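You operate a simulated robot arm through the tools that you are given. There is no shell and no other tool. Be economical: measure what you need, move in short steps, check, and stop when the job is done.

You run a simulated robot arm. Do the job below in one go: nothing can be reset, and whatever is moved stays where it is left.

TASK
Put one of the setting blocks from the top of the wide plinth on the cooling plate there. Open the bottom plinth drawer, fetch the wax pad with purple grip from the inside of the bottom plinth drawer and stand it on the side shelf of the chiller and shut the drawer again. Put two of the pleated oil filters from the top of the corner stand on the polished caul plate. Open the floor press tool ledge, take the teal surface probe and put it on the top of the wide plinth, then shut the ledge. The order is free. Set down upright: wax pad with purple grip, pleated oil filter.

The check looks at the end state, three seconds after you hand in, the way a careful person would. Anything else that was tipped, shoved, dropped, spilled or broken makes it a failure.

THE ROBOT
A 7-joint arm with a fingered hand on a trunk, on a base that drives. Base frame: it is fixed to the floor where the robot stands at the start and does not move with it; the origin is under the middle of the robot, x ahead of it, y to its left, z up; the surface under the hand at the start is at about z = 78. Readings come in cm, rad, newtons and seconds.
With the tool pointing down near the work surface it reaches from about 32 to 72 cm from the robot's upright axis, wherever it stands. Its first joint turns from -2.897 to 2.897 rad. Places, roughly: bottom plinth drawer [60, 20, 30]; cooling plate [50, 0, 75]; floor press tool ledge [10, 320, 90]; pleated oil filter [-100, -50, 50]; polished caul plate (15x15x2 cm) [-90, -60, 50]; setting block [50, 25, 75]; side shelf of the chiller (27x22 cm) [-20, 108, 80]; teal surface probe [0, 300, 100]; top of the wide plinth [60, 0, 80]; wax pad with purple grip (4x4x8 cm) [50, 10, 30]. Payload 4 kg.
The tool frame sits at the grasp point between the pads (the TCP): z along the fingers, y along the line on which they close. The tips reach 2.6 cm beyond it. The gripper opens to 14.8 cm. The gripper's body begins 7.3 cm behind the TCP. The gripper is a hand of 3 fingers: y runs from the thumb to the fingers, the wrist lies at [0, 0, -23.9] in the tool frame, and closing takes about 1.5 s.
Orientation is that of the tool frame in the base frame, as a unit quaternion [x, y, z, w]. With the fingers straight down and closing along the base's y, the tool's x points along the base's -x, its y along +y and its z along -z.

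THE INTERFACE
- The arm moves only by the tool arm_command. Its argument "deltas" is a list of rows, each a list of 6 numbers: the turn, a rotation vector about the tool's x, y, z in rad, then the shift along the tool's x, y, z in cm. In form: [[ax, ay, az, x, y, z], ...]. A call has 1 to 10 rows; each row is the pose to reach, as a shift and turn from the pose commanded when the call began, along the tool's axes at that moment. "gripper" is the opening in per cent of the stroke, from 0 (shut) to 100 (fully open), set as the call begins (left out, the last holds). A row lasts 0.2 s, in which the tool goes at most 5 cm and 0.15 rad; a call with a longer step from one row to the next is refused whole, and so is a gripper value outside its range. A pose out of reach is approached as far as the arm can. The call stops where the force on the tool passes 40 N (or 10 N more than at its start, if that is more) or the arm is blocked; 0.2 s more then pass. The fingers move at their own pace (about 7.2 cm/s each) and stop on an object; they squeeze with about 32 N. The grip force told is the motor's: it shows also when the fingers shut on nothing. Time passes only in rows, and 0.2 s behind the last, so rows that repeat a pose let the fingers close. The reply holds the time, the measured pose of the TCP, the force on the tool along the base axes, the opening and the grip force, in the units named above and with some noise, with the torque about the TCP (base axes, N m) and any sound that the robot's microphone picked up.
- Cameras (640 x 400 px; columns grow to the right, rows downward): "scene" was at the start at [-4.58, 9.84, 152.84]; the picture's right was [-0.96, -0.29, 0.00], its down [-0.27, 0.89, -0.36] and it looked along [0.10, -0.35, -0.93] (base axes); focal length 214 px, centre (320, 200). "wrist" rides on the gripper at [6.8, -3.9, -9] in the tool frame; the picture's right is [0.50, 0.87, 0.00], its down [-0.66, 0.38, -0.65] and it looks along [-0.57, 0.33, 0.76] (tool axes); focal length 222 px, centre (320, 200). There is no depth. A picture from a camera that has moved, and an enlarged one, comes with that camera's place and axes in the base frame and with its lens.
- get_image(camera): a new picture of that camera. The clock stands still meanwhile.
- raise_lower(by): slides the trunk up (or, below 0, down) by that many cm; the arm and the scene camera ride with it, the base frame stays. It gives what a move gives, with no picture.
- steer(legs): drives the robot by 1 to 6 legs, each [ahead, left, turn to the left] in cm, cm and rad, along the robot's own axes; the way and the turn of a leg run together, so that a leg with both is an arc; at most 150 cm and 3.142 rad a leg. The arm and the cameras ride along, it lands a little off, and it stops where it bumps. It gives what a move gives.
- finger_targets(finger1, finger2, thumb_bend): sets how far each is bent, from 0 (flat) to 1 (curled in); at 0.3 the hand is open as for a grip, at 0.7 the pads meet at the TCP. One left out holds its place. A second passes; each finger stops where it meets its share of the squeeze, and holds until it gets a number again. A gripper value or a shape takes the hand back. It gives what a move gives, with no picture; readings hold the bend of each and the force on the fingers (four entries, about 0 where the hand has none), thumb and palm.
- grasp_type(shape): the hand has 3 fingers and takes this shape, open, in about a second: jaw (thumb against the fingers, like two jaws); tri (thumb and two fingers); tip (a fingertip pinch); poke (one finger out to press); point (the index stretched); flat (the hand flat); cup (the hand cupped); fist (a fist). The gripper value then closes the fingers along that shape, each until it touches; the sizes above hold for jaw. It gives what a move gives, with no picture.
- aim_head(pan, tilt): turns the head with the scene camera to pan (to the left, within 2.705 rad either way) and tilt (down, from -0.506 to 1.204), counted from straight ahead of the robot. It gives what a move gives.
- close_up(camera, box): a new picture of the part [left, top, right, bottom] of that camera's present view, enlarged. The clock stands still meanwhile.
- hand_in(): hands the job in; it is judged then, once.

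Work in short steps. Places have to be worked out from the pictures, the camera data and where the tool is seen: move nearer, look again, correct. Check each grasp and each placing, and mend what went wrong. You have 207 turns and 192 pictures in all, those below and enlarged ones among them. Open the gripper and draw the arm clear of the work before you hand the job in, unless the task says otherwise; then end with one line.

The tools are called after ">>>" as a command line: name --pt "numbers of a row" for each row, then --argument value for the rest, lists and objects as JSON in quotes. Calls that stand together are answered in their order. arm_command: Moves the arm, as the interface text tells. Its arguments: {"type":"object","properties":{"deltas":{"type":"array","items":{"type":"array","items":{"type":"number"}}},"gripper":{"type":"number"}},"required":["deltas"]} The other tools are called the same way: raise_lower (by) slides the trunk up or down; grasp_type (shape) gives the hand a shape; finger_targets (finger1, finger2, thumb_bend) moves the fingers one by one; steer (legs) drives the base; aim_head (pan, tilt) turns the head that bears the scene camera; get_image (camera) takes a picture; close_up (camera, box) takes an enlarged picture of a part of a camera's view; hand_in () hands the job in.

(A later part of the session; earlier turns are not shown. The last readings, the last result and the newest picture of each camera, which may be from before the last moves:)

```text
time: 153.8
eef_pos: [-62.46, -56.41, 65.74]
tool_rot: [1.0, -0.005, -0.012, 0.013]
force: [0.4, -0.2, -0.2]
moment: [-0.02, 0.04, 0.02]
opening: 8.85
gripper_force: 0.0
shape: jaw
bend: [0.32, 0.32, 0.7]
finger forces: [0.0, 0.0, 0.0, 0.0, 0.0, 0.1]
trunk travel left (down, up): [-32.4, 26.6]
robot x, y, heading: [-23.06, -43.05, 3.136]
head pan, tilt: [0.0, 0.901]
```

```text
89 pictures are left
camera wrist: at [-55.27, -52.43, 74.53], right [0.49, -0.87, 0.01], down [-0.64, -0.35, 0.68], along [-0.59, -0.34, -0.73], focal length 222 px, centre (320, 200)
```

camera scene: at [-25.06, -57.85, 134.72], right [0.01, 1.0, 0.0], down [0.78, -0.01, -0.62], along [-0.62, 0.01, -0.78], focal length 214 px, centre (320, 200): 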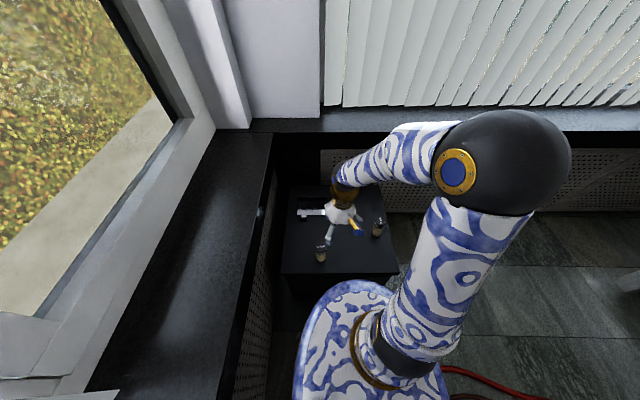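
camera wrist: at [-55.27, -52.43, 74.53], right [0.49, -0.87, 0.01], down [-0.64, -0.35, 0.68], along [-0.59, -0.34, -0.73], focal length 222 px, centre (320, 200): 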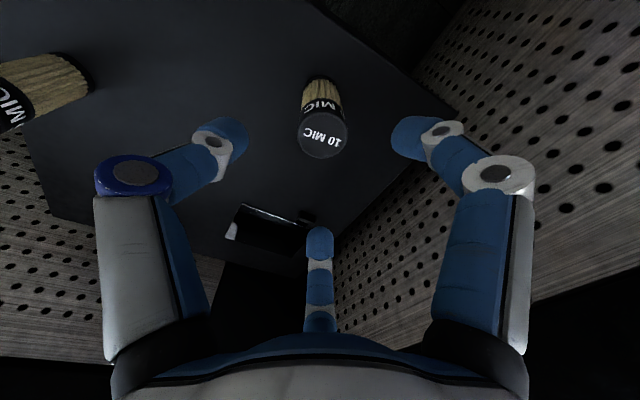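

>>> arm_command --pt "0 0 0 0.5 0 3" --pt "0 0 0 0.5 0 6.5" --pt "0 0 0 0.5 0 9.7"

>>> get_image --camera "wrist"

```text
time: 154.6
eef_pos: [-62.08, -56.55, 56.16]
tool_rot: [1.0, -0.005, -0.012, 0.013]
force: [0.1, -1.0, -0.2]
moment: [-0.02, 0.01, -0.01]
opening: 8.84
gripper_force: 0.2
shape: jaw
bend: [0.32, 0.32, 0.7]
finger forces: [0.0, 0.0, 0.0, 0.1, 0.0, 0.0]
trunk travel left (down, up): [-32.4, 26.6]
robot x, y, heading: [-22.95, -42.29, 3.132]
head pan, tilt: [0.0, 0.901]
```

```text
88 pictures are left
camera wrist: at [-54.95, -52.55, 64.92], right [0.49, -0.87, 0.01], down [-0.64, -0.35, 0.68], along [-0.59, -0.34, -0.73], focal length 222 px, centre (320, 200)
```

wrist: 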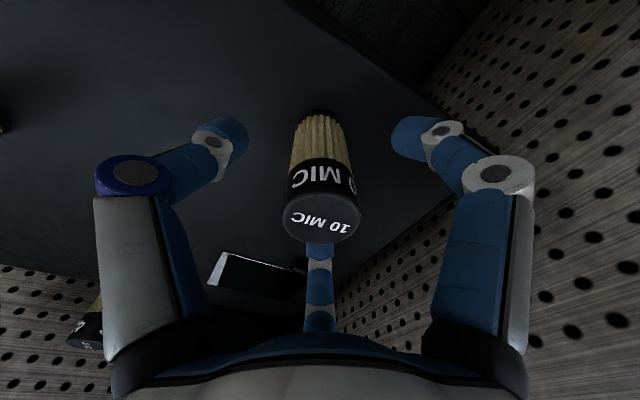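

Centred between the digits. Close and lift.

>>> arm_command --pt "0 0 0 0 0 0" --pt "0 0 0 0 0 0" --pt "0 0 0 0 0 0" --pt "0 0 0 0 0 0" --pt "0 0 0 0 0 0" --pt "0 0 0 0 0 0" --pt "0 0 0 0 0 0" --gripper 0

>>> arm_command --pt "0 0 0 0 0 -2" --pt "0 0 0 0 0 -5" --pt "0 0 0 0 0 -9" --pt "0 0 0 0 0 -13"

>>> get_image --camera "wrist"

>>> close_up --camera "scene" --box '[260, 160, 420, 290]'

```text
time: 156.2
eef_pos: [-62.14, -56.66, 56.21]
tool_rot: [1.0, -0.005, -0.012, 0.013]
force: [0.6, 0.0, 0.7]
moment: [-0.02, 0.02, 0.0]
opening: 3.76
gripper_force: 32.1
shape: jaw
bend: [0.76, 0.76, 0.7]
finger forces: [28.0, 28.9, 0.0, 0.1, 28.8, 0.0]
trunk travel left (down, up): [-32.4, 26.6]
robot x, y, heading: [-23.21, -43.01, 3.13]
head pan, tilt: [0.0, 0.901]
```

```text
time: 157.2
eef_pos: [-61.77, -56.28, 69.14]
tool_rot: [1.0, -0.005, -0.012, 0.013]
force: [-0.5, -0.1, 0.0]
moment: [-0.01, 0.0, -0.03]
opening: 3.78
gripper_force: 32.6
shape: jaw
bend: [0.76, 0.76, 0.7]
finger forces: [28.1, 29.2, 0.1, 0.1, 28.7, 0.0]
trunk travel left (down, up): [-32.4, 26.6]
robot x, y, heading: [-23.13, -42.9, 3.133]
head pan, tilt: [0.0, 0.901]
```

```text
87 pictures are left
camera wrist: at [-54.68, -52.28, 77.85], right [0.49, -0.87, 0.01], down [-0.64, -0.36, 0.68], along [-0.59, -0.34, -0.73], focal length 222 px, centre (320, 200)
```

wrist: 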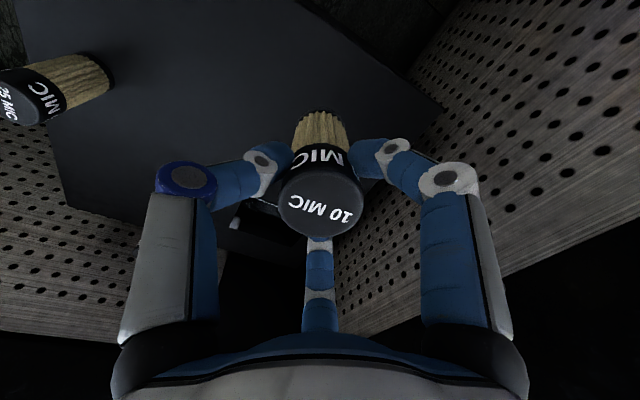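

```text
3.08 times, centred on (340, 225) of scene
camera zoom: at [-25.08, -57.87, 134.71], right [0.01, 1.0, 0.0], down [0.78, -0.01, -0.62], along [-0.62, 0.01, -0.78], focal length 660 px, centre (258, 123)
```

zoom: 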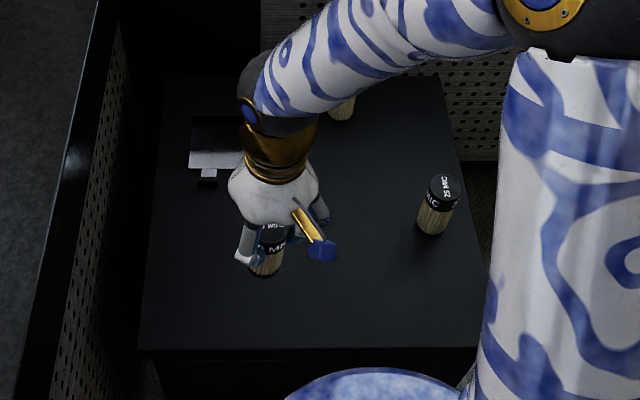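

Held upright. Move toward the plate and look down at it.

>>> arm_command --pt "0 0 0 -4.5 0 0" --pt "0 0 0 -9 0 0" --pt "0 0 0 -13 0 0"

>>> get_image --camera "wrist"

>>> close_up --camera "scene" --box '[260, 160, 420, 290]'

```text
time: 158.0
eef_pos: [-74.83, -56.21, 69.48]
tool_rot: [1.0, -0.005, -0.012, 0.013]
force: [-0.3, 0.4, -0.5]
moment: [0.0, 0.0, 0.0]
opening: 3.75
gripper_force: 31.7
shape: jaw
bend: [0.76, 0.76, 0.7]
finger forces: [28.1, 29.3, 0.0, 0.0, 28.7, 0.0]
trunk travel left (down, up): [-32.4, 26.6]
robot x, y, heading: [-22.96, -43.29, 3.127]
head pan, tilt: [0.0, 0.901]
```

```text
85 pictures are left
camera wrist: at [-67.72, -52.22, 78.22], right [0.49, -0.87, 0.01], down [-0.64, -0.35, 0.68], along [-0.59, -0.34, -0.73], focal length 222 px, centre (320, 200)
```

wrist: 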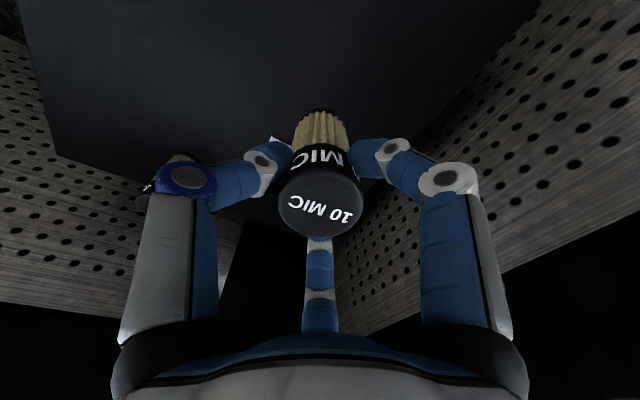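

```text
3.08 times, centred on (340, 225) of scene
camera zoom: at [-25.06, -57.86, 134.72], right [0.01, 1.0, 0.0], down [0.78, -0.01, -0.62], along [-0.62, 0.01, -0.78], focal length 660 px, centre (258, 123)
```

zoom: 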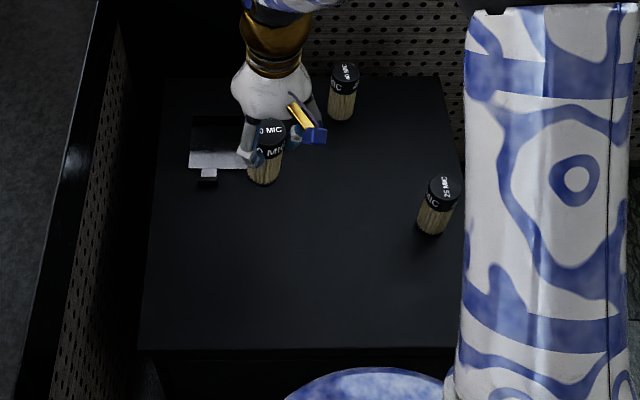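

The plate's front edge is around x -83, spanning y about -53..-67. I'll put filter A at [-86.5,-57.5]; move above and check.

>>> arm_command --pt "0 0 0 -4 0.5 0" --pt "0 0 0 -8 1 0" --pt "0 0 0 -11.7 1.3 0" --pt "0 0 0 -11.7 1.3 4"

>>> get_image --camera "wrist"

>>> close_up --camera "scene" --box '[280, 170, 380, 240]'

```text
time: 159.0
eef_pos: [-86.68, -57.5, 65.78]
tool_rot: [1.0, -0.006, -0.012, 0.012]
force: [0.5, 0.1, -1.7]
moment: [0.02, 0.02, 0.0]
opening: 3.74
gripper_force: 32.0
shape: jaw
bend: [0.76, 0.76, 0.7]
finger forces: [27.9, 29.4, 0.1, 0.0, 28.5, 0.1]
trunk travel left (down, up): [-32.4, 26.6]
robot x, y, heading: [-23.41, -42.88, 3.132]
head pan, tilt: [0.0, 0.901]
```

```text
83 pictures are left
camera wrist: at [-79.6, -53.43, 74.43], right [0.49, -0.87, 0.01], down [-0.64, -0.35, 0.68], along [-0.59, -0.34, -0.73], focal length 222 px, centre (320, 200)
```

wrist: 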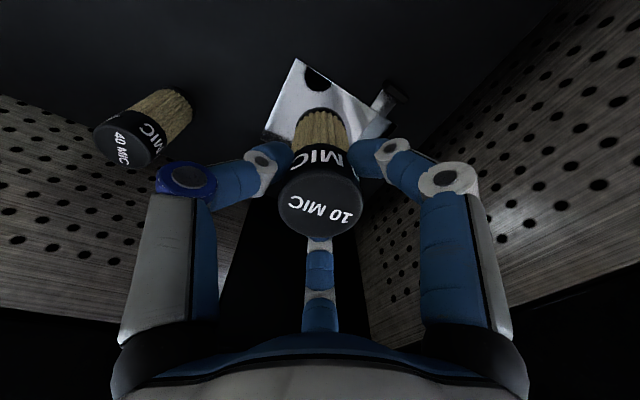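

```text
5.71 times, centred on (330, 205) of scene
camera zoom: at [-25.07, -57.85, 134.72], right [0.01, 1.0, 0.0], down [0.78, -0.01, -0.62], along [-0.62, 0.01, -0.78], focal length 1226 px, centre (263, 171)
```

zoom: 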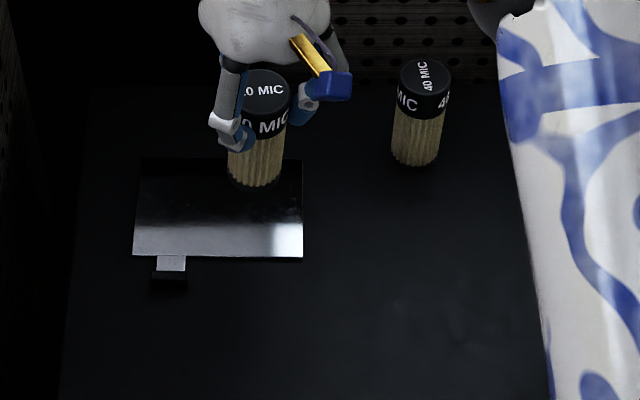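

Plate top is about x -82..-92.3, y -53.5..-67.5. Shift slightly to [-85.3,-57] and lower.

>>> arm_command --pt "0 0 0 1.3 -0.4 0" --pt "0 0 0 1.3 -0.4 3" --pt "0 0 0 1.3 -0.4 5" --pt "0 0 0 1.3 -0.4 6"

>>> close_up --camera "scene" --box '[280, 170, 380, 240]'

```text
time: 160.0
eef_pos: [-85.47, -57.07, 59.65]
tool_rot: [1.0, -0.004, -0.013, 0.014]
force: [0.0, -0.2, -0.9]
moment: [0.02, 0.0, 0.0]
opening: 3.73
gripper_force: 32.4
shape: jaw
bend: [0.76, 0.76, 0.7]
finger forces: [27.9, 29.5, 0.0, 0.0, 28.6, 0.0]
trunk travel left (down, up): [-32.4, 26.6]
robot x, y, heading: [-23.19, -42.75, 3.131]
head pan, tilt: [0.0, 0.901]
```

```text
5.71 times, centred on (330, 205) of scene
camera zoom: at [-25.08, -57.86, 134.72], right [0.01, 1.0, 0.0], down [0.78, -0.01, -0.62], along [-0.62, 0.01, -0.78], focal length 1226 px, centre (263, 171)
```

zoom: 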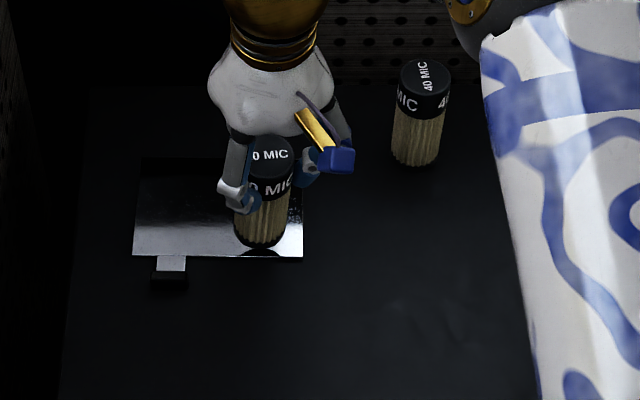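

Too near the front edge; move 1.3 cm further back, then lower to contact.

>>> arm_command --pt "0 0 0 -1.3 0 0" --pt "0 0 0 -1.3 0 0.5" --pt "0 0 0 -1.3 0 0.9" --pt "0 0 0 -1.3 0 1.2"

>>> close_up --camera "scene" --box '[280, 170, 380, 240]'

```text
time: 161.0
eef_pos: [-86.61, -57.17, 58.47]
tool_rot: [1.0, -0.005, -0.012, 0.014]
force: [0.3, 0.4, -1.7]
moment: [-0.01, 0.0, -0.01]
opening: 3.75
gripper_force: 31.7
shape: jaw
bend: [0.76, 0.76, 0.7]
finger forces: [28.0, 29.5, 0.0, 0.0, 28.6, 0.0]
trunk travel left (down, up): [-32.4, 26.6]
robot x, y, heading: [-23.48, -43.27, 3.138]
head pan, tilt: [0.0, 0.901]
```

```text
5.71 times, centred on (330, 205) of scene
camera zoom: at [-25.08, -57.86, 134.72], right [0.01, 1.0, 0.0], down [0.78, -0.01, -0.62], along [-0.62, 0.01, -0.78], focal length 1226 px, centre (263, 171)
```

zoom: 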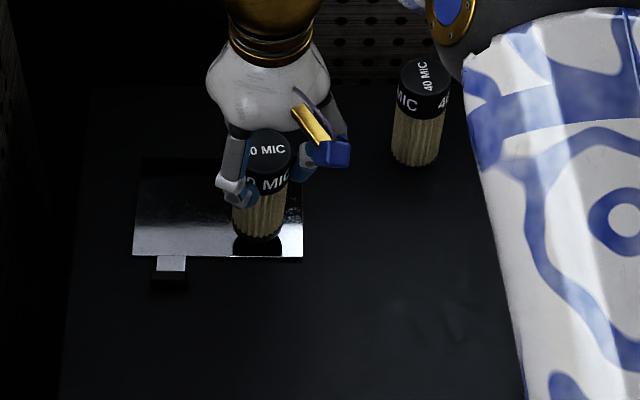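

>>> arm_command --pt "0 0 0 0 0 0.3" --pt "0 0 0 0 0 0.6" --pt "0 0 0 0 0 0.9"

```text
time: 161.8
eef_pos: [-86.69, -57.17, 57.64]
tool_rot: [1.0, -0.006, -0.012, 0.013]
force: [0.3, 0.6, -1.3]
moment: [0.01, -0.01, 0.0]
opening: 3.73
gripper_force: 32.1
shape: jaw
bend: [0.76, 0.76, 0.7]
finger forces: [27.9, 29.5, 0.0, 0.0, 28.7, 0.0]
trunk travel left (down, up): [-32.4, 26.6]
robot x, y, heading: [-22.82, -42.84, 3.133]
head pan, tilt: [0.0, 0.901]
```

>>> arm_command --pt "0 0 0 0 0 0.25" --pt "0 0 0 0 0 0.5" --pt "0 0 0 0 0 0.7"

>>> close_up --camera "scene" --box '[290, 180, 360, 230]'

```text
time: 162.6
eef_pos: [-86.64, -57.31, 56.94]
tool_rot: [1.0, -0.005, -0.012, 0.013]
force: [0.2, -0.1, -1.2]
moment: [0.0, 0.05, 0.0]
opening: 3.74
gripper_force: 31.8
shape: jaw
bend: [0.76, 0.76, 0.7]
finger forces: [28.0, 29.4, 0.0, 0.0, 28.5, 0.0]
trunk travel left (down, up): [-32.4, 26.6]
robot x, y, heading: [-23.22, -42.79, 3.129]
head pan, tilt: [0.0, 0.901]
```

```text
8.00 times, centred on (325, 205) of scene
camera zoom: at [-25.08, -57.86, 134.72], right [0.01, 1.0, 0.0], down [0.78, -0.01, -0.62], along [-0.62, 0.01, -0.78], focal length 1716 px, centre (280, 160)
```

zoom: 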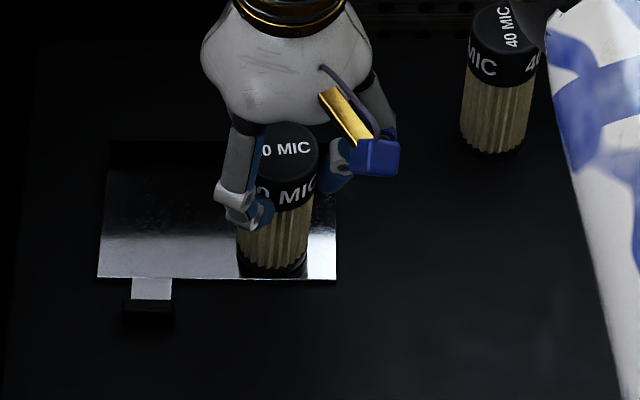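

Move back another 1.5 cm (to stay well inside the front edge) and continue lowering.

>>> arm_command --pt "0 0 0 -1.5 0 -0.3" --pt "0 0 0 -1.5 0 0" --pt "0 0 0 -1.5 0 0.3" --pt "0 0 0 -1.5 0 0.6"

>>> close_up --camera "scene" --box '[290, 180, 360, 230]'

```text
time: 163.6
eef_pos: [-88.36, -57.37, 56.49]
tool_rot: [1.0, -0.006, -0.013, 0.014]
force: [-1.6, -0.7, 11.9]
moment: [0.06, -0.06, 0.0]
opening: 3.78
gripper_force: 31.8
shape: jaw
bend: [0.77, 0.76, 0.7]
finger forces: [30.6, 32.3, 0.1, 0.1, 30.6, 0.0]
trunk travel left (down, up): [-32.4, 26.6]
robot x, y, heading: [-23.27, -42.76, 3.133]
head pan, tilt: [0.0, 0.901]
```

```text
8.00 times, centred on (325, 205) of scene
camera zoom: at [-24.97, -57.84, 134.75], right [0.01, 1.0, 0.0], down [0.78, -0.01, -0.62], along [-0.62, 0.01, -0.78], focal length 1716 px, centre (280, 160)
```

zoom: 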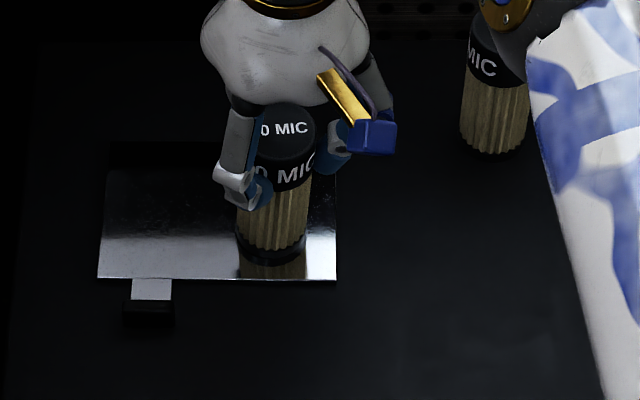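

Contact at 12 N, well inside the plate. Ease off, open, lift.

>>> arm_command --pt "0 0 0 0 0 -0.2" --pt "0 0 0 0 0 -0.2"

>>> arm_command --pt "0 0 0 0 0 0" --pt "0 0 0 0 0 0" --pt "0 0 0 0 0 0" --pt "0 0 0 0 0 0" --pt "0 0 0 0 0 -3" --pt "0 0 0 0 0 -7" --pt "0 0 0 0 0 -11" --pt "0 0 0 0 0 -15" --gripper 50

>>> get_image --camera "wrist"

>>> close_up --camera "scene" --box '[270, 170, 400, 260]'

```text
time: 164.2
eef_pos: [-88.27, -57.26, 56.67]
tool_rot: [1.0, -0.006, -0.012, 0.013]
force: [-1.5, -0.9, 7.8]
moment: [-0.05, 0.07, 0.0]
opening: 3.79
gripper_force: 32.2
shape: jaw
bend: [0.77, 0.76, 0.7]
finger forces: [30.2, 32.6, 0.0, 0.0, 30.1, 0.1]
trunk travel left (down, up): [-32.4, 26.6]
robot x, y, heading: [-23.26, -43.17, 3.131]
head pan, tilt: [0.0, 0.901]
```

```text
time: 166.0
eef_pos: [-88.11, -57.0, 71.39]
tool_rot: [1.0, -0.005, -0.012, 0.013]
force: [-1.0, -0.2, 0.0]
moment: [-0.03, 0.01, 0.02]
opening: 7.33
gripper_force: 0.1
shape: jaw
bend: [0.36, 0.36, 0.7]
finger forces: [0.0, 0.1, 0.0, 0.0, 0.0, 0.0]
trunk travel left (down, up): [-32.4, 26.6]
robot x, y, heading: [-23.39, -42.7, 3.13]
head pan, tilt: [0.0, 0.901]
```

```text
77 pictures are left
camera wrist: at [-80.96, -52.93, 80.2], right [0.49, -0.87, 0.01], down [-0.64, -0.35, 0.68], along [-0.59, -0.34, -0.73], focal length 222 px, centre (320, 200)
```

wrist: 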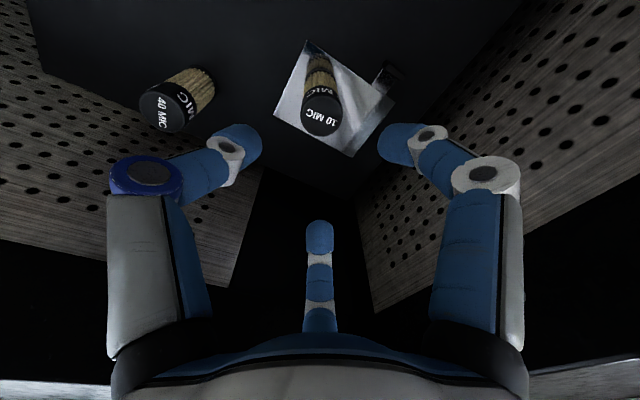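

```text
4.44 times, centred on (335, 215) of scene
camera zoom: at [-25.08, -57.86, 134.72], right [0.01, 1.0, 0.0], down [0.78, -0.01, -0.62], along [-0.62, 0.01, -0.78], focal length 953 px, centre (253, 133)
```

zoom: 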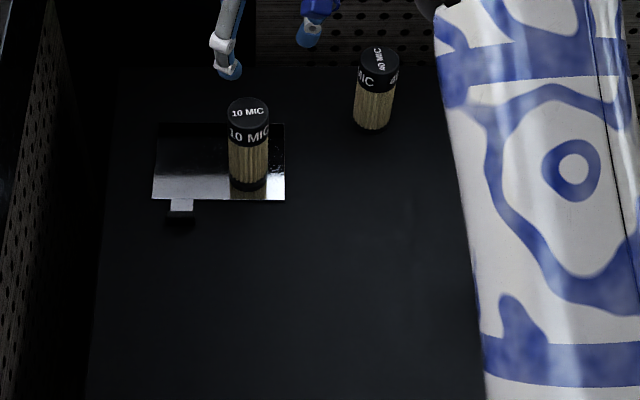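

Filter A stands on the plate. Now fetch filter B at about [-74,-31.4].

>>> arm_command --pt "0 0 0 2.3 -4.2 0" --pt "0 0 0 4.6 -8.4 0" --pt "0 0 0 6.9 -12.6 0" --pt "0 0 0 9.2 -16.8 0" --pt "0 0 0 11.5 -21 0" --pt "0 0 0 13.8 -25.2 0" --gripper 60

>>> get_image --camera "wrist"

```text
time: 167.4
eef_pos: [-73.95, -31.65, 70.39]
tool_rot: [1.0, -0.004, -0.012, 0.013]
force: [-0.3, -0.3, 0.9]
moment: [-0.05, -0.01, 0.0]
opening: 8.85
gripper_force: 0.0
shape: jaw
bend: [0.32, 0.32, 0.7]
finger forces: [0.0, 0.1, 0.1, 0.0, 0.0, 0.0]
trunk travel left (down, up): [-32.4, 26.6]
robot x, y, heading: [-23.18, -42.84, 3.137]
head pan, tilt: [0.0, 0.901]
```

```text
75 pictures are left
camera wrist: at [-66.84, -27.62, 79.08], right [0.49, -0.87, 0.01], down [-0.64, -0.35, 0.68], along [-0.59, -0.34, -0.73], focal length 222 px, centre (320, 200)
```

wrist: 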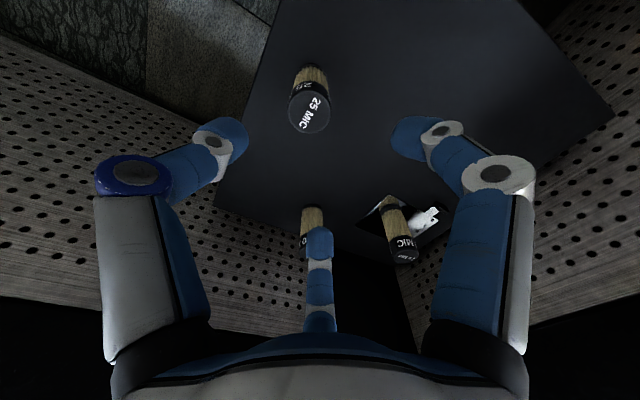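

>>> arm_command --pt "0 0 0 0 -0.75 2" --pt "0 0 0 0 -0.75 6" --pt "0 0 0 0 -0.75 10" --pt "0 0 0 0 -0.75 12" --pt "0 0 0 0 -0.75 14"

>>> get_image --camera "wrist"

```text
time: 168.6
eef_pos: [-74.15, -31.55, 56.49]
tool_rot: [1.0, -0.005, -0.013, 0.013]
force: [-0.1, -0.5, 0.3]
moment: [0.01, 0.0, -0.03]
opening: 8.84
gripper_force: 0.1
shape: jaw
bend: [0.32, 0.32, 0.7]
finger forces: [0.1, 0.0, 0.0, 0.0, 0.1, 0.1]
trunk travel left (down, up): [-32.4, 26.6]
robot x, y, heading: [-23.06, -42.58, 3.133]
head pan, tilt: [0.0, 0.901]
```

```text
74 pictures are left
camera wrist: at [-67.11, -27.45, 65.22], right [0.49, -0.87, 0.01], down [-0.64, -0.35, 0.68], along [-0.59, -0.34, -0.73], focal length 222 px, centre (320, 200)
```

wrist: 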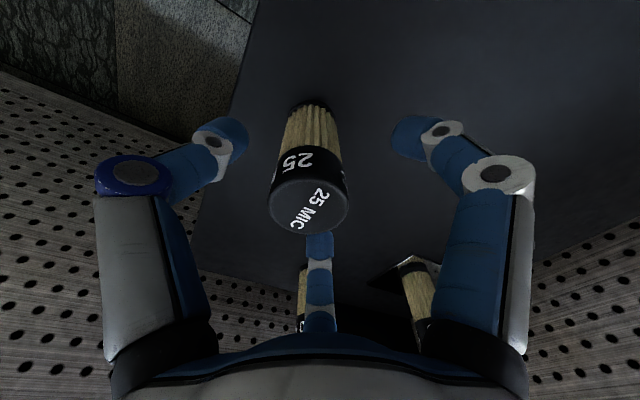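

Slightly off to the thumb side; nudge 0.5 cm and close, then lift.

>>> arm_command --pt "0 0 0 0 -0.5 0" --pt "0 0 0 0 -0.5 0"

>>> arm_command --pt "0 0 0 0 0 0" --pt "0 0 0 0 0 0" --pt "0 0 0 0 0 0" --pt "0 0 0 0 0 0" --pt "0 0 0 0 0 0" --pt "0 0 0 0 0 0" --pt "0 0 0 0 0 0" --gripper 0

>>> arm_command --pt "0 0 0 0 0 -2" --pt "0 0 0 0 0 -6" --pt "0 0 0 0 0 -10" --pt "0 0 0 0 0 -15"

>>> get_image --camera "wrist"

```text
time: 169.2
eef_pos: [-74.15, -31.02, 56.52]
tool_rot: [1.0, -0.005, -0.012, 0.013]
force: [-0.4, -0.6, 0.2]
moment: [0.0, 0.01, 0.0]
opening: 8.83
gripper_force: 0.0
shape: jaw
bend: [0.32, 0.32, 0.7]
finger forces: [0.1, 0.0, 0.0, 0.1, 0.0, 0.0]
trunk travel left (down, up): [-32.4, 26.6]
robot x, y, heading: [-23.2, -42.37, 3.131]
head pan, tilt: [0.0, 0.901]
```

```text
time: 170.8
eef_pos: [-74.25, -31.01, 56.5]
tool_rot: [1.0, -0.005, -0.013, 0.013]
force: [-0.2, 0.1, -0.4]
moment: [-0.03, -0.02, 0.01]
opening: 3.81
gripper_force: 31.8
shape: jaw
bend: [0.76, 0.76, 0.7]
finger forces: [28.3, 28.9, 0.1, 0.1, 29.0, 0.1]
trunk travel left (down, up): [-32.4, 26.6]
robot x, y, heading: [-23.29, -42.97, 3.129]
head pan, tilt: [0.0, 0.901]
```

```text
time: 171.8
eef_pos: [-73.98, -30.41, 71.35]
tool_rot: [1.0, -0.005, -0.012, 0.014]
force: [-0.2, 0.7, -1.1]
moment: [0.02, -0.05, 0.01]
opening: 3.8
gripper_force: 32.1
shape: jaw
bend: [0.76, 0.76, 0.7]
finger forces: [27.6, 29.6, 0.1, 0.0, 29.1, 0.0]
trunk travel left (down, up): [-32.4, 26.6]
robot x, y, heading: [-23.07, -43.01, 3.137]
head pan, tilt: [0.0, 0.901]
```

```text
73 pictures are left
camera wrist: at [-66.85, -26.47, 80.2], right [0.49, -0.87, 0.01], down [-0.64, -0.35, 0.68], along [-0.59, -0.34, -0.73], focal length 222 px, centre (320, 200)
```

wrist: 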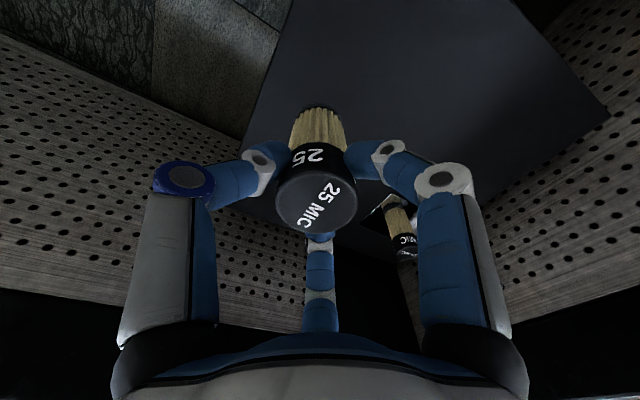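

Held. Carry to the plate's other half, above [-88.3,-64].

>>> arm_command --pt "0 0 0 -1.8 4.2 0" --pt "0 0 0 -3.6 8.4 0" --pt "0 0 0 -5.4 12.6 0" --pt "0 0 0 -7.2 16.8 0" --pt "0 0 0 -9 21 0" --pt "0 0 0 -10.8 25.2 0" --pt "0 0 0 -12.6 29.4 0" --pt "0 0 0 -14.3 33.4 0" --pt "0 0 0 -14.3 33.4 0"

>>> get_image --camera "wrist"

>>> close_up --camera "scene" --box '[280, 170, 380, 240]'

```text
time: 173.8
eef_pos: [-88.51, -63.7, 72.64]
tool_rot: [1.0, -0.005, -0.012, 0.014]
force: [0.6, 0.2, -1.1]
moment: [0.01, 0.02, 0.0]
opening: 3.77
gripper_force: 32.2
shape: jaw
bend: [0.76, 0.76, 0.7]
finger forces: [27.5, 29.8, 0.0, 0.1, 29.2, 0.1]
trunk travel left (down, up): [-32.4, 26.6]
robot x, y, heading: [-23.04, -42.42, 3.132]
head pan, tilt: [0.0, 0.901]
```

```text
72 pictures are left
camera wrist: at [-81.32, -59.71, 81.42], right [0.49, -0.87, 0.01], down [-0.64, -0.35, 0.68], along [-0.59, -0.34, -0.73], focal length 222 px, centre (320, 200)
```

wrist: 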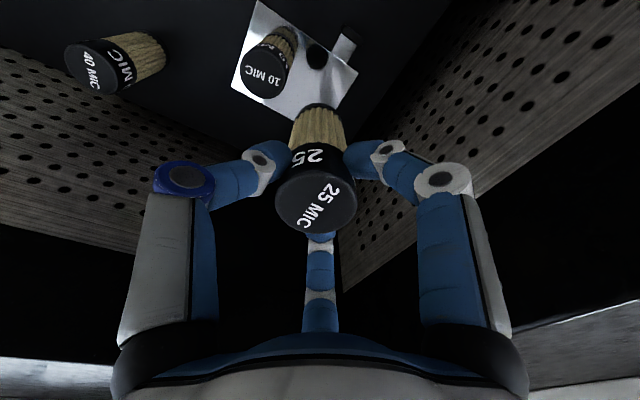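

```text
5.71 times, centred on (330, 205) of scene
camera zoom: at [-25.09, -57.88, 134.72], right [0.01, 1.0, 0.0], down [0.78, -0.01, -0.62], along [-0.62, 0.01, -0.78], focal length 1226 px, centre (263, 171)
```

zoom: 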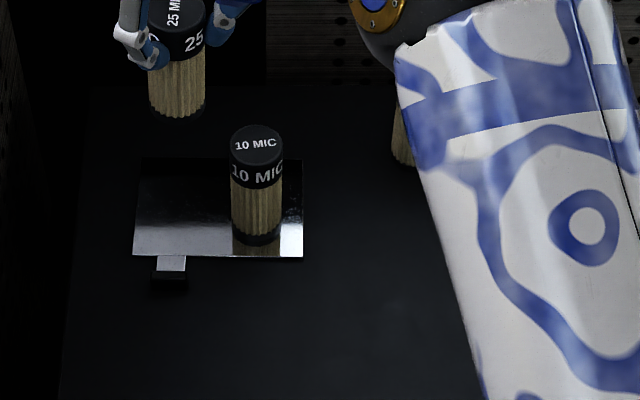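

Aligned. Lower.

>>> arm_command --pt "0 0 0 0 0.3 4" --pt "0 0 0 0 0.3 8" --pt "0 0 0 0 0.3 11" --pt "0 0 0 0 0.3 13" --pt "0 0 0 0 0.3 14"

>>> get_image --camera "wrist"

>>> close_up --camera "scene" --box '[280, 170, 380, 240]'

```text
time: 175.0
eef_pos: [-88.95, -64.35, 58.8]
tool_rot: [1.0, -0.005, -0.012, 0.013]
force: [0.2, 0.1, -1.5]
moment: [0.03, 0.02, -0.01]
opening: 3.79
gripper_force: 32.1
shape: jaw
bend: [0.76, 0.76, 0.7]
finger forces: [27.3, 29.8, 0.0, 0.0, 29.0, 0.0]
trunk travel left (down, up): [-32.4, 26.6]
robot x, y, heading: [-22.76, -42.69, 3.132]
head pan, tilt: [0.0, 0.901]
```

```text
70 pictures are left
camera wrist: at [-81.78, -60.27, 67.56], right [0.49, -0.87, 0.01], down [-0.64, -0.35, 0.68], along [-0.59, -0.34, -0.73], focal length 222 px, centre (320, 200)
```

wrist: 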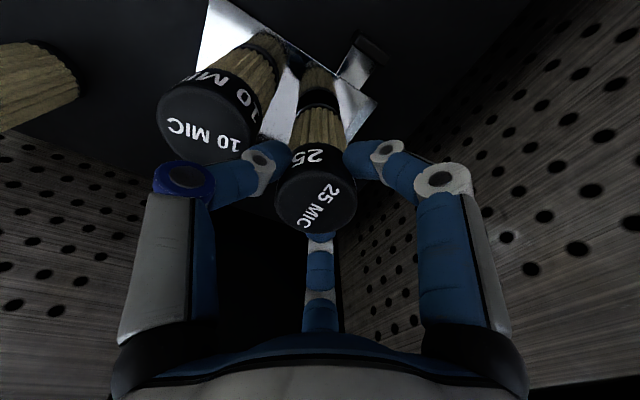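

```text
5.71 times, centred on (330, 205) of scene
camera zoom: at [-25.08, -57.87, 134.72], right [0.01, 1.0, 0.0], down [0.78, -0.01, -0.62], along [-0.62, 0.01, -0.78], focal length 1226 px, centre (263, 171)
```

zoom: 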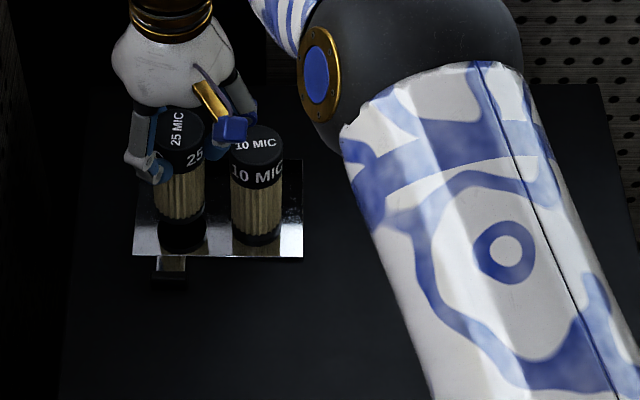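

>>> arm_command --pt "0 0 0 0 0 0.6" --pt "0 0 0 0 0 1.2" --pt "0 0 0 0 0 1.6" --pt "0 0 0 0 0 1.9"

```text
time: 176.0
eef_pos: [-89.15, -64.51, 56.81]
tool_rot: [1.0, -0.006, -0.013, 0.014]
force: [-0.1, -0.5, 8.1]
moment: [0.06, -0.02, -0.01]
opening: 3.78
gripper_force: 31.4
shape: jaw
bend: [0.76, 0.76, 0.7]
finger forces: [28.9, 31.6, 0.0, 0.1, 30.5, 0.0]
trunk travel left (down, up): [-32.4, 26.6]
robot x, y, heading: [-23.04, -42.85, 3.129]
head pan, tilt: [0.0, 0.901]
```

Contact. Ease, open slightly (38 %), lift straight.

>>> arm_command --pt "0 0 0 0 0 -0.1" --pt "0 0 0 0 0 -0.1" --pt "0 0 0 0 0 -0.1" --pt "0 0 0 0 0 -0.1" --pt "0 0 0 0 0 -0.1" --gripper 38

>>> close_up --camera "wrist" --box '[120, 20, 440, 220]'

```text
time: 177.2
eef_pos: [-89.01, -64.38, 56.8]
tool_rot: [1.0, -0.005, -0.012, 0.014]
force: [-0.2, -0.3, 1.1]
moment: [-0.01, 0.0, -0.03]
opening: 5.6
gripper_force: 0.1
shape: jaw
bend: [0.77, 0.77, 0.7]
finger forces: [0.1, 0.2, 0.1, 0.0, 0.0, 0.0]
trunk travel left (down, up): [-32.4, 26.6]
robot x, y, heading: [-23.15, -43.11, 3.126]
head pan, tilt: [0.0, 0.901]
```

```text
2.00 times, centred on (280, 120) of wrist
camera zoom: at [-81.89, -60.42, 65.66], right [0.49, -0.87, 0.01], down [-0.64, -0.35, 0.68], along [-0.59, -0.34, -0.73], focal length 444 px, centre (400, 360)
```

zoom: 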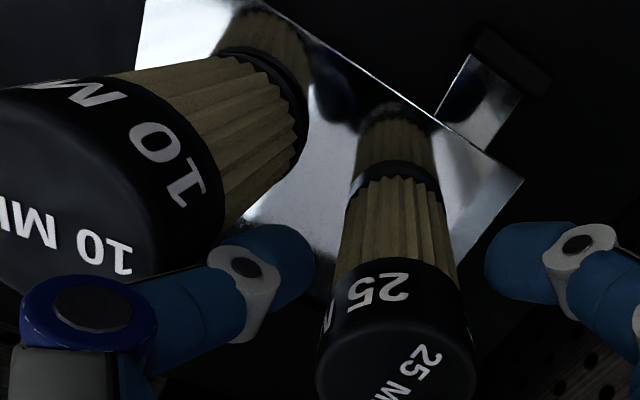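

>>> arm_command --pt "0 0 0 0 0 -2" --pt "0 0 0 0 0 -5" --pt "0 0 0 0 0 -9" --pt "0 0 0 0 0 -13" --pt "0 0 0 0 0 -17"

>>> close_up --camera "scene" --box '[270, 150, 400, 260]'

>>> get_image --camera "wrist"

```text
time: 178.4
eef_pos: [-88.31, -64.17, 73.99]
tool_rot: [1.0, -0.005, -0.011, 0.013]
force: [0.2, -0.1, 0.2]
moment: [0.01, 0.01, 0.0]
opening: 5.59
gripper_force: 0.0
shape: jaw
bend: [0.77, 0.77, 0.7]
finger forces: [0.0, 0.1, 0.0, 0.0, 0.0, 0.0]
trunk travel left (down, up): [-32.4, 26.6]
robot x, y, heading: [-23.15, -42.84, 3.133]
head pan, tilt: [0.0, 0.901]
```

```text
3.64 times, centred on (335, 205) of scene
camera zoom: at [-25.08, -57.87, 134.71], right [0.01, 1.0, 0.0], down [0.78, -0.01, -0.62], along [-0.62, 0.01, -0.78], focal length 780 px, centre (266, 182)
```

zoom: 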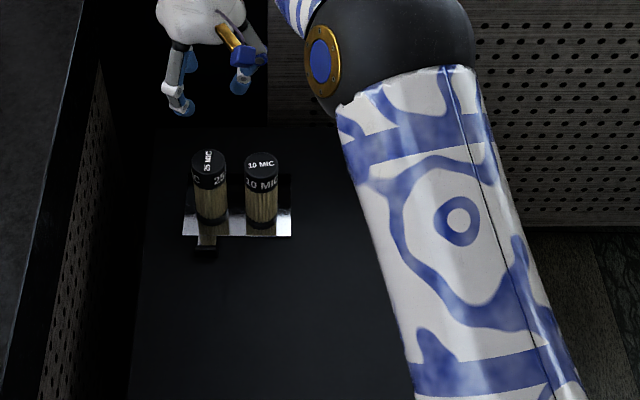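

```text
66 pictures are left
camera wrist: at [-81.22, -60.14, 82.71], right [0.49, -0.87, 0.01], down [-0.64, -0.35, 0.68], along [-0.59, -0.34, -0.73], focal length 222 px, centre (320, 200)
```

wrist: 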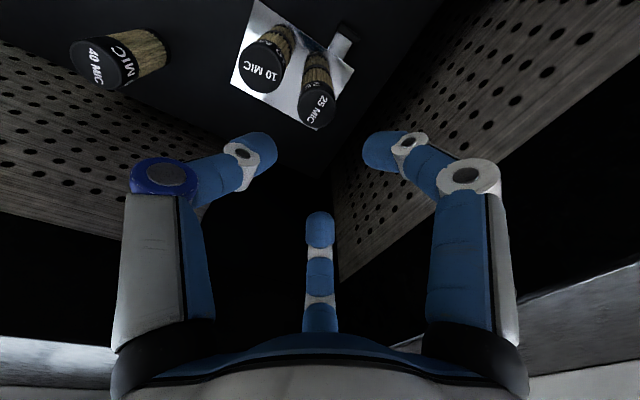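

Both filters stand on the caul plate. Raise, retract the arm, and drive back toward the drawer side.

>>> raise_lower --by 26

>>> arm_command --pt "0 0 0 3.5 -3 0" --pt "0 0 0 7 -6 0" --pt "0 0 0 10.5 -9 0" --pt "0 0 0 14 -12 0" --pt "0 0 0 17.5 -15 0" --pt "0 0 0 21 -18 0" --pt "0 0 0 24 -20 0" --gripper 0

>>> steer --legs '[[0, -114, 0], [-24, 0, 0], [0, 0, 1.578], [-18, 22, 0], [0, 21, 0]]'

```text
time: 181.1
eef_pos: [-88.31, -64.13, 99.91]
tool_rot: [1.0, -0.005, -0.012, 0.012]
force: [-0.1, -0.5, -1.0]
moment: [0.0, -0.02, -0.01]
opening: 5.58
gripper_force: 0.1
shape: jaw
bend: [0.77, 0.77, 0.7]
finger forces: [0.0, 0.0, 0.0, 0.0, 0.0, 0.0]
trunk travel left (down, up): [-58.4, 0.6]
robot x, y, heading: [-22.92, -42.95, 3.131]
head pan, tilt: [0.0, 0.901]
```

```text
time: 182.7
eef_pos: [-64.03, -44.39, 98.66]
tool_rot: [1.0, -0.004, -0.012, 0.013]
force: [0.3, 0.1, -0.6]
moment: [0.0, 0.05, 0.0]
opening: 0.03
gripper_force: 32.5
shape: jaw
bend: [0.7, 0.7, 0.7]
finger forces: [0.0, 0.0, 0.0, 0.1, 0.1, 0.0]
trunk travel left (down, up): [-58.4, 0.6]
robot x, y, heading: [-23.12, -43.18, 3.134]
head pan, tilt: [0.0, 0.901]
```

```text
time: 196.6
eef_pos: [47.42, 50.33, 98.77]
tool_rot: [0.694, 0.72, 0.001, 0.018]
force: [-0.8, -0.4, 0.1]
moment: [0.0, 0.02, 0.03]
opening: 0.01
gripper_force: 31.6
shape: jaw
bend: [0.7, 0.7, 0.7]
finger forces: [0.0, 0.0, 0.0, 0.0, 0.0, 0.0]
trunk travel left (down, up): [-58.4, 0.6]
robot x, y, heading: [43.89, 90.8, -1.53]
head pan, tilt: [0.0, 0.901]
```

Reposition slightly, lower the trunk, and set the closed hand beside the handle in front of the drawer panel.

>>> steer --legs '[[-7, 6, -0.04]]'

>>> raise_lower --by -38

>>> arm_command --pt "0 -0.06 0 1 -3 0" --pt "0 -0.12 0 2 -6 0" --pt "0 -0.19 0 3 -8.5 0" --pt "0 -0.25 0 4 -9.4 0"

>>> aim_head --pan 0.0 --tilt 1.1

>>> get_image --camera "wrist"

>>> get_image --camera "scene"

```text
time: 197.7
eef_pos: [51.62, 57.29, 98.81]
tool_rot: [0.708, 0.706, 0.001, 0.018]
force: [0.0, 0.0, 0.7]
moment: [0.02, 0.02, -0.02]
opening: 0.0
gripper_force: 32.2
shape: jaw
bend: [0.7, 0.7, 0.7]
finger forces: [0.1, 0.0, 0.0, 0.0, 0.1, 0.0]
trunk travel left (down, up): [-58.4, 0.6]
robot x, y, heading: [49.72, 98.24, -1.571]
head pan, tilt: [0.0, 0.901]
```

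```text
time: 201.4
eef_pos: [51.64, 57.32, 60.76]
tool_rot: [0.708, 0.706, 0.0, 0.018]
force: [1.2, 0.5, -0.2]
moment: [-0.02, -0.01, 0.0]
opening: 0.0
gripper_force: 31.9
shape: jaw
bend: [0.7, 0.7, 0.7]
finger forces: [0.0, 0.0, 0.0, 0.0, 0.0, 0.1]
trunk travel left (down, up): [-20.4, 38.6]
robot x, y, heading: [49.74, 98.03, -1.576]
head pan, tilt: [0.0, 0.901]
```

```text
time: 202.4
eef_pos: [42.14, 61.5, 60.33]
tool_rot: [0.704, 0.697, -0.088, 0.106]
force: [0.9, -0.1, -0.2]
moment: [-0.01, -0.01, 0.01]
opening: 0.0
gripper_force: 32.4
shape: jaw
bend: [0.7, 0.7, 0.7]
finger forces: [0.1, 0.0, 0.0, 0.0, 0.0, 0.0]
trunk travel left (down, up): [-20.4, 38.6]
robot x, y, heading: [49.86, 98.52, -1.572]
head pan, tilt: [0.0, 0.901]
```

```text
time: 203.1
eef_pos: [42.21, 61.51, 60.26]
tool_rot: [0.702, 0.698, -0.088, 0.106]
force: [0.0, 0.2, -0.4]
moment: [0.01, 0.02, 0.03]
opening: 0.0
gripper_force: 32.2
shape: jaw
bend: [0.7, 0.7, 0.7]
finger forces: [0.1, 0.0, 0.0, 0.0, 0.1, 0.1]
trunk travel left (down, up): [-20.4, 38.6]
robot x, y, heading: [49.69, 98.43, -1.578]
head pan, tilt: [0.0, 1.1]
```

```text
65 pictures are left
camera wrist: at [38.31, 70.41, 67.04], right [0.87, 0.48, -0.11], down [0.35, -0.46, 0.82], along [0.34, -0.75, -0.57], focal length 222 px, centre (320, 200)
```

wrist: 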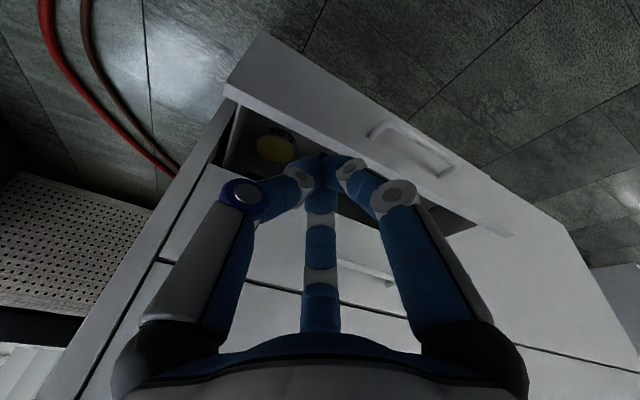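

```text
64 pictures are left
camera scene: at [64.63, 97.98, 121.34], right [-1.0, 0.0, 0.0], down [0.0, 0.89, -0.45], along [0.0, -0.45, -0.89], focal length 214 px, centre (320, 200)
```

scene: 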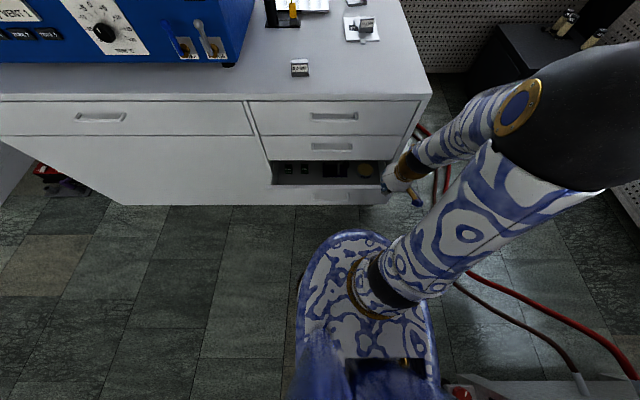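

Panel front is at about y 52. Lower the hand to z≈39 in front of it.

>>> arm_command --pt "0 0 0 1.1 0 4" --pt "0 0 0 2.3 0 8" --pt "0 0 0 3.4 0 12" --pt "0 0 0 4.5 0 16" --pt "0 0 0 5.7 0 20.2"

>>> get_image --camera "wrist"

```text
time: 204.3
eef_pos: [42.81, 61.57, 39.27]
tool_rot: [0.702, 0.698, -0.087, 0.106]
force: [-0.5, 0.7, -0.1]
moment: [-0.01, -0.03, 0.01]
opening: 0.0
gripper_force: 32.6
shape: jaw
bend: [0.7, 0.7, 0.7]
finger forces: [0.0, 0.0, 0.0, 0.0, 0.0, 0.0]
out of reach, approached as far as the arm can: row 2
trunk travel left (down, up): [-20.4, 38.6]
robot x, y, heading: [49.39, 98.19, -1.574]
head pan, tilt: [0.0, 1.1]
```

```text
63 pictures are left
camera wrist: at [38.84, 70.52, 45.99], right [0.87, 0.48, -0.11], down [0.36, -0.45, 0.82], along [0.34, -0.75, -0.57], focal length 222 px, centre (320, 200)
```

wrist: 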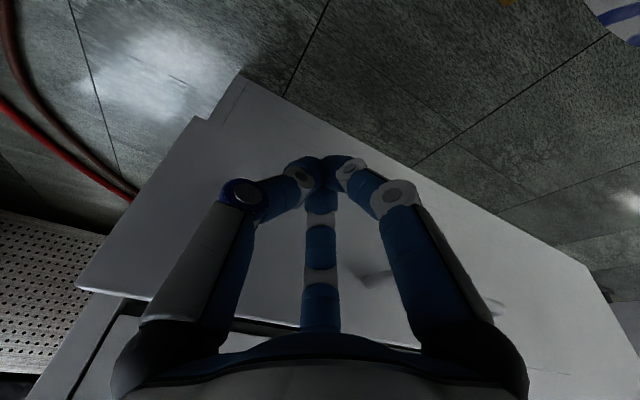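

Push forward with the base.

>>> steer --legs '[[6, 0, 0], [5, 0, 0], [4, 0, 0]]'

>>> get_image --camera "scene"

```text
time: 206.3
eef_pos: [42.81, 46.66, 39.21]
tool_rot: [0.703, 0.698, -0.087, 0.106]
force: [-0.4, 0.7, 0.0]
moment: [0.01, 0.0, 0.02]
opening: 0.01
gripper_force: 32.3
shape: jaw
bend: [0.7, 0.7, 0.7]
finger forces: [0.0, 0.0, 0.1, 0.0, 0.1, 0.0]
trunk travel left (down, up): [-20.4, 38.6]
robot x, y, heading: [49.07, 83.27, -1.577]
head pan, tilt: [0.0, 1.1]
```

```text
62 pictures are left
camera scene: at [64.57, 82.99, 121.34], right [-1.0, 0.0, 0.0], down [0.0, 0.89, -0.45], along [0.0, -0.45, -0.89], focal length 214 px, centre (320, 200)
```

scene: 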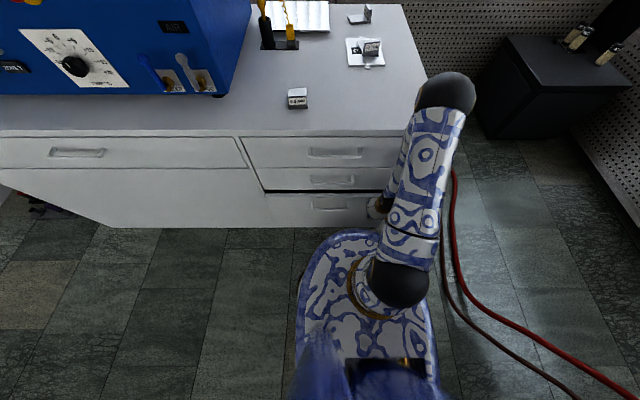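

Nearly shut. Creep the last few cm.

>>> steer --legs '[[2, 0, 0], [1.5, 0, 0], [1, 0, 0]]'

>>> close_up --camera "scene" --box '[230, 120, 430, 250]'

```text
time: 207.8
eef_pos: [42.76, 42.36, 39.27]
tool_rot: [0.703, 0.698, -0.085, 0.103]
force: [1.1, 34.3, 1.6]
moment: [-1.18, 0.0, 0.63]
opening: 0.01
gripper_force: 32.8
shape: jaw
bend: [0.7, 0.7, 0.7]
finger forces: [0.0, 34.7, 0.0, 0.2, 0.0, 0.0]
trunk travel left (down, up): [-20.4, 38.6]
robot x, y, heading: [49.56, 78.9, -1.576]
head pan, tilt: [0.0, 1.1]
```

```text
3.08 times, centred on (330, 185) of scene
camera zoom: at [64.55, 78.63, 121.33], right [-1.0, 0.0, 0.0], down [0.0, 0.89, -0.46], along [0.0, -0.46, -0.89], focal length 660 px, centre (289, 246)
```

zoom: 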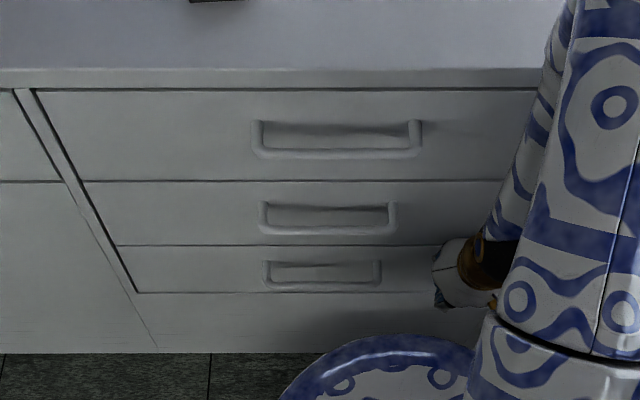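

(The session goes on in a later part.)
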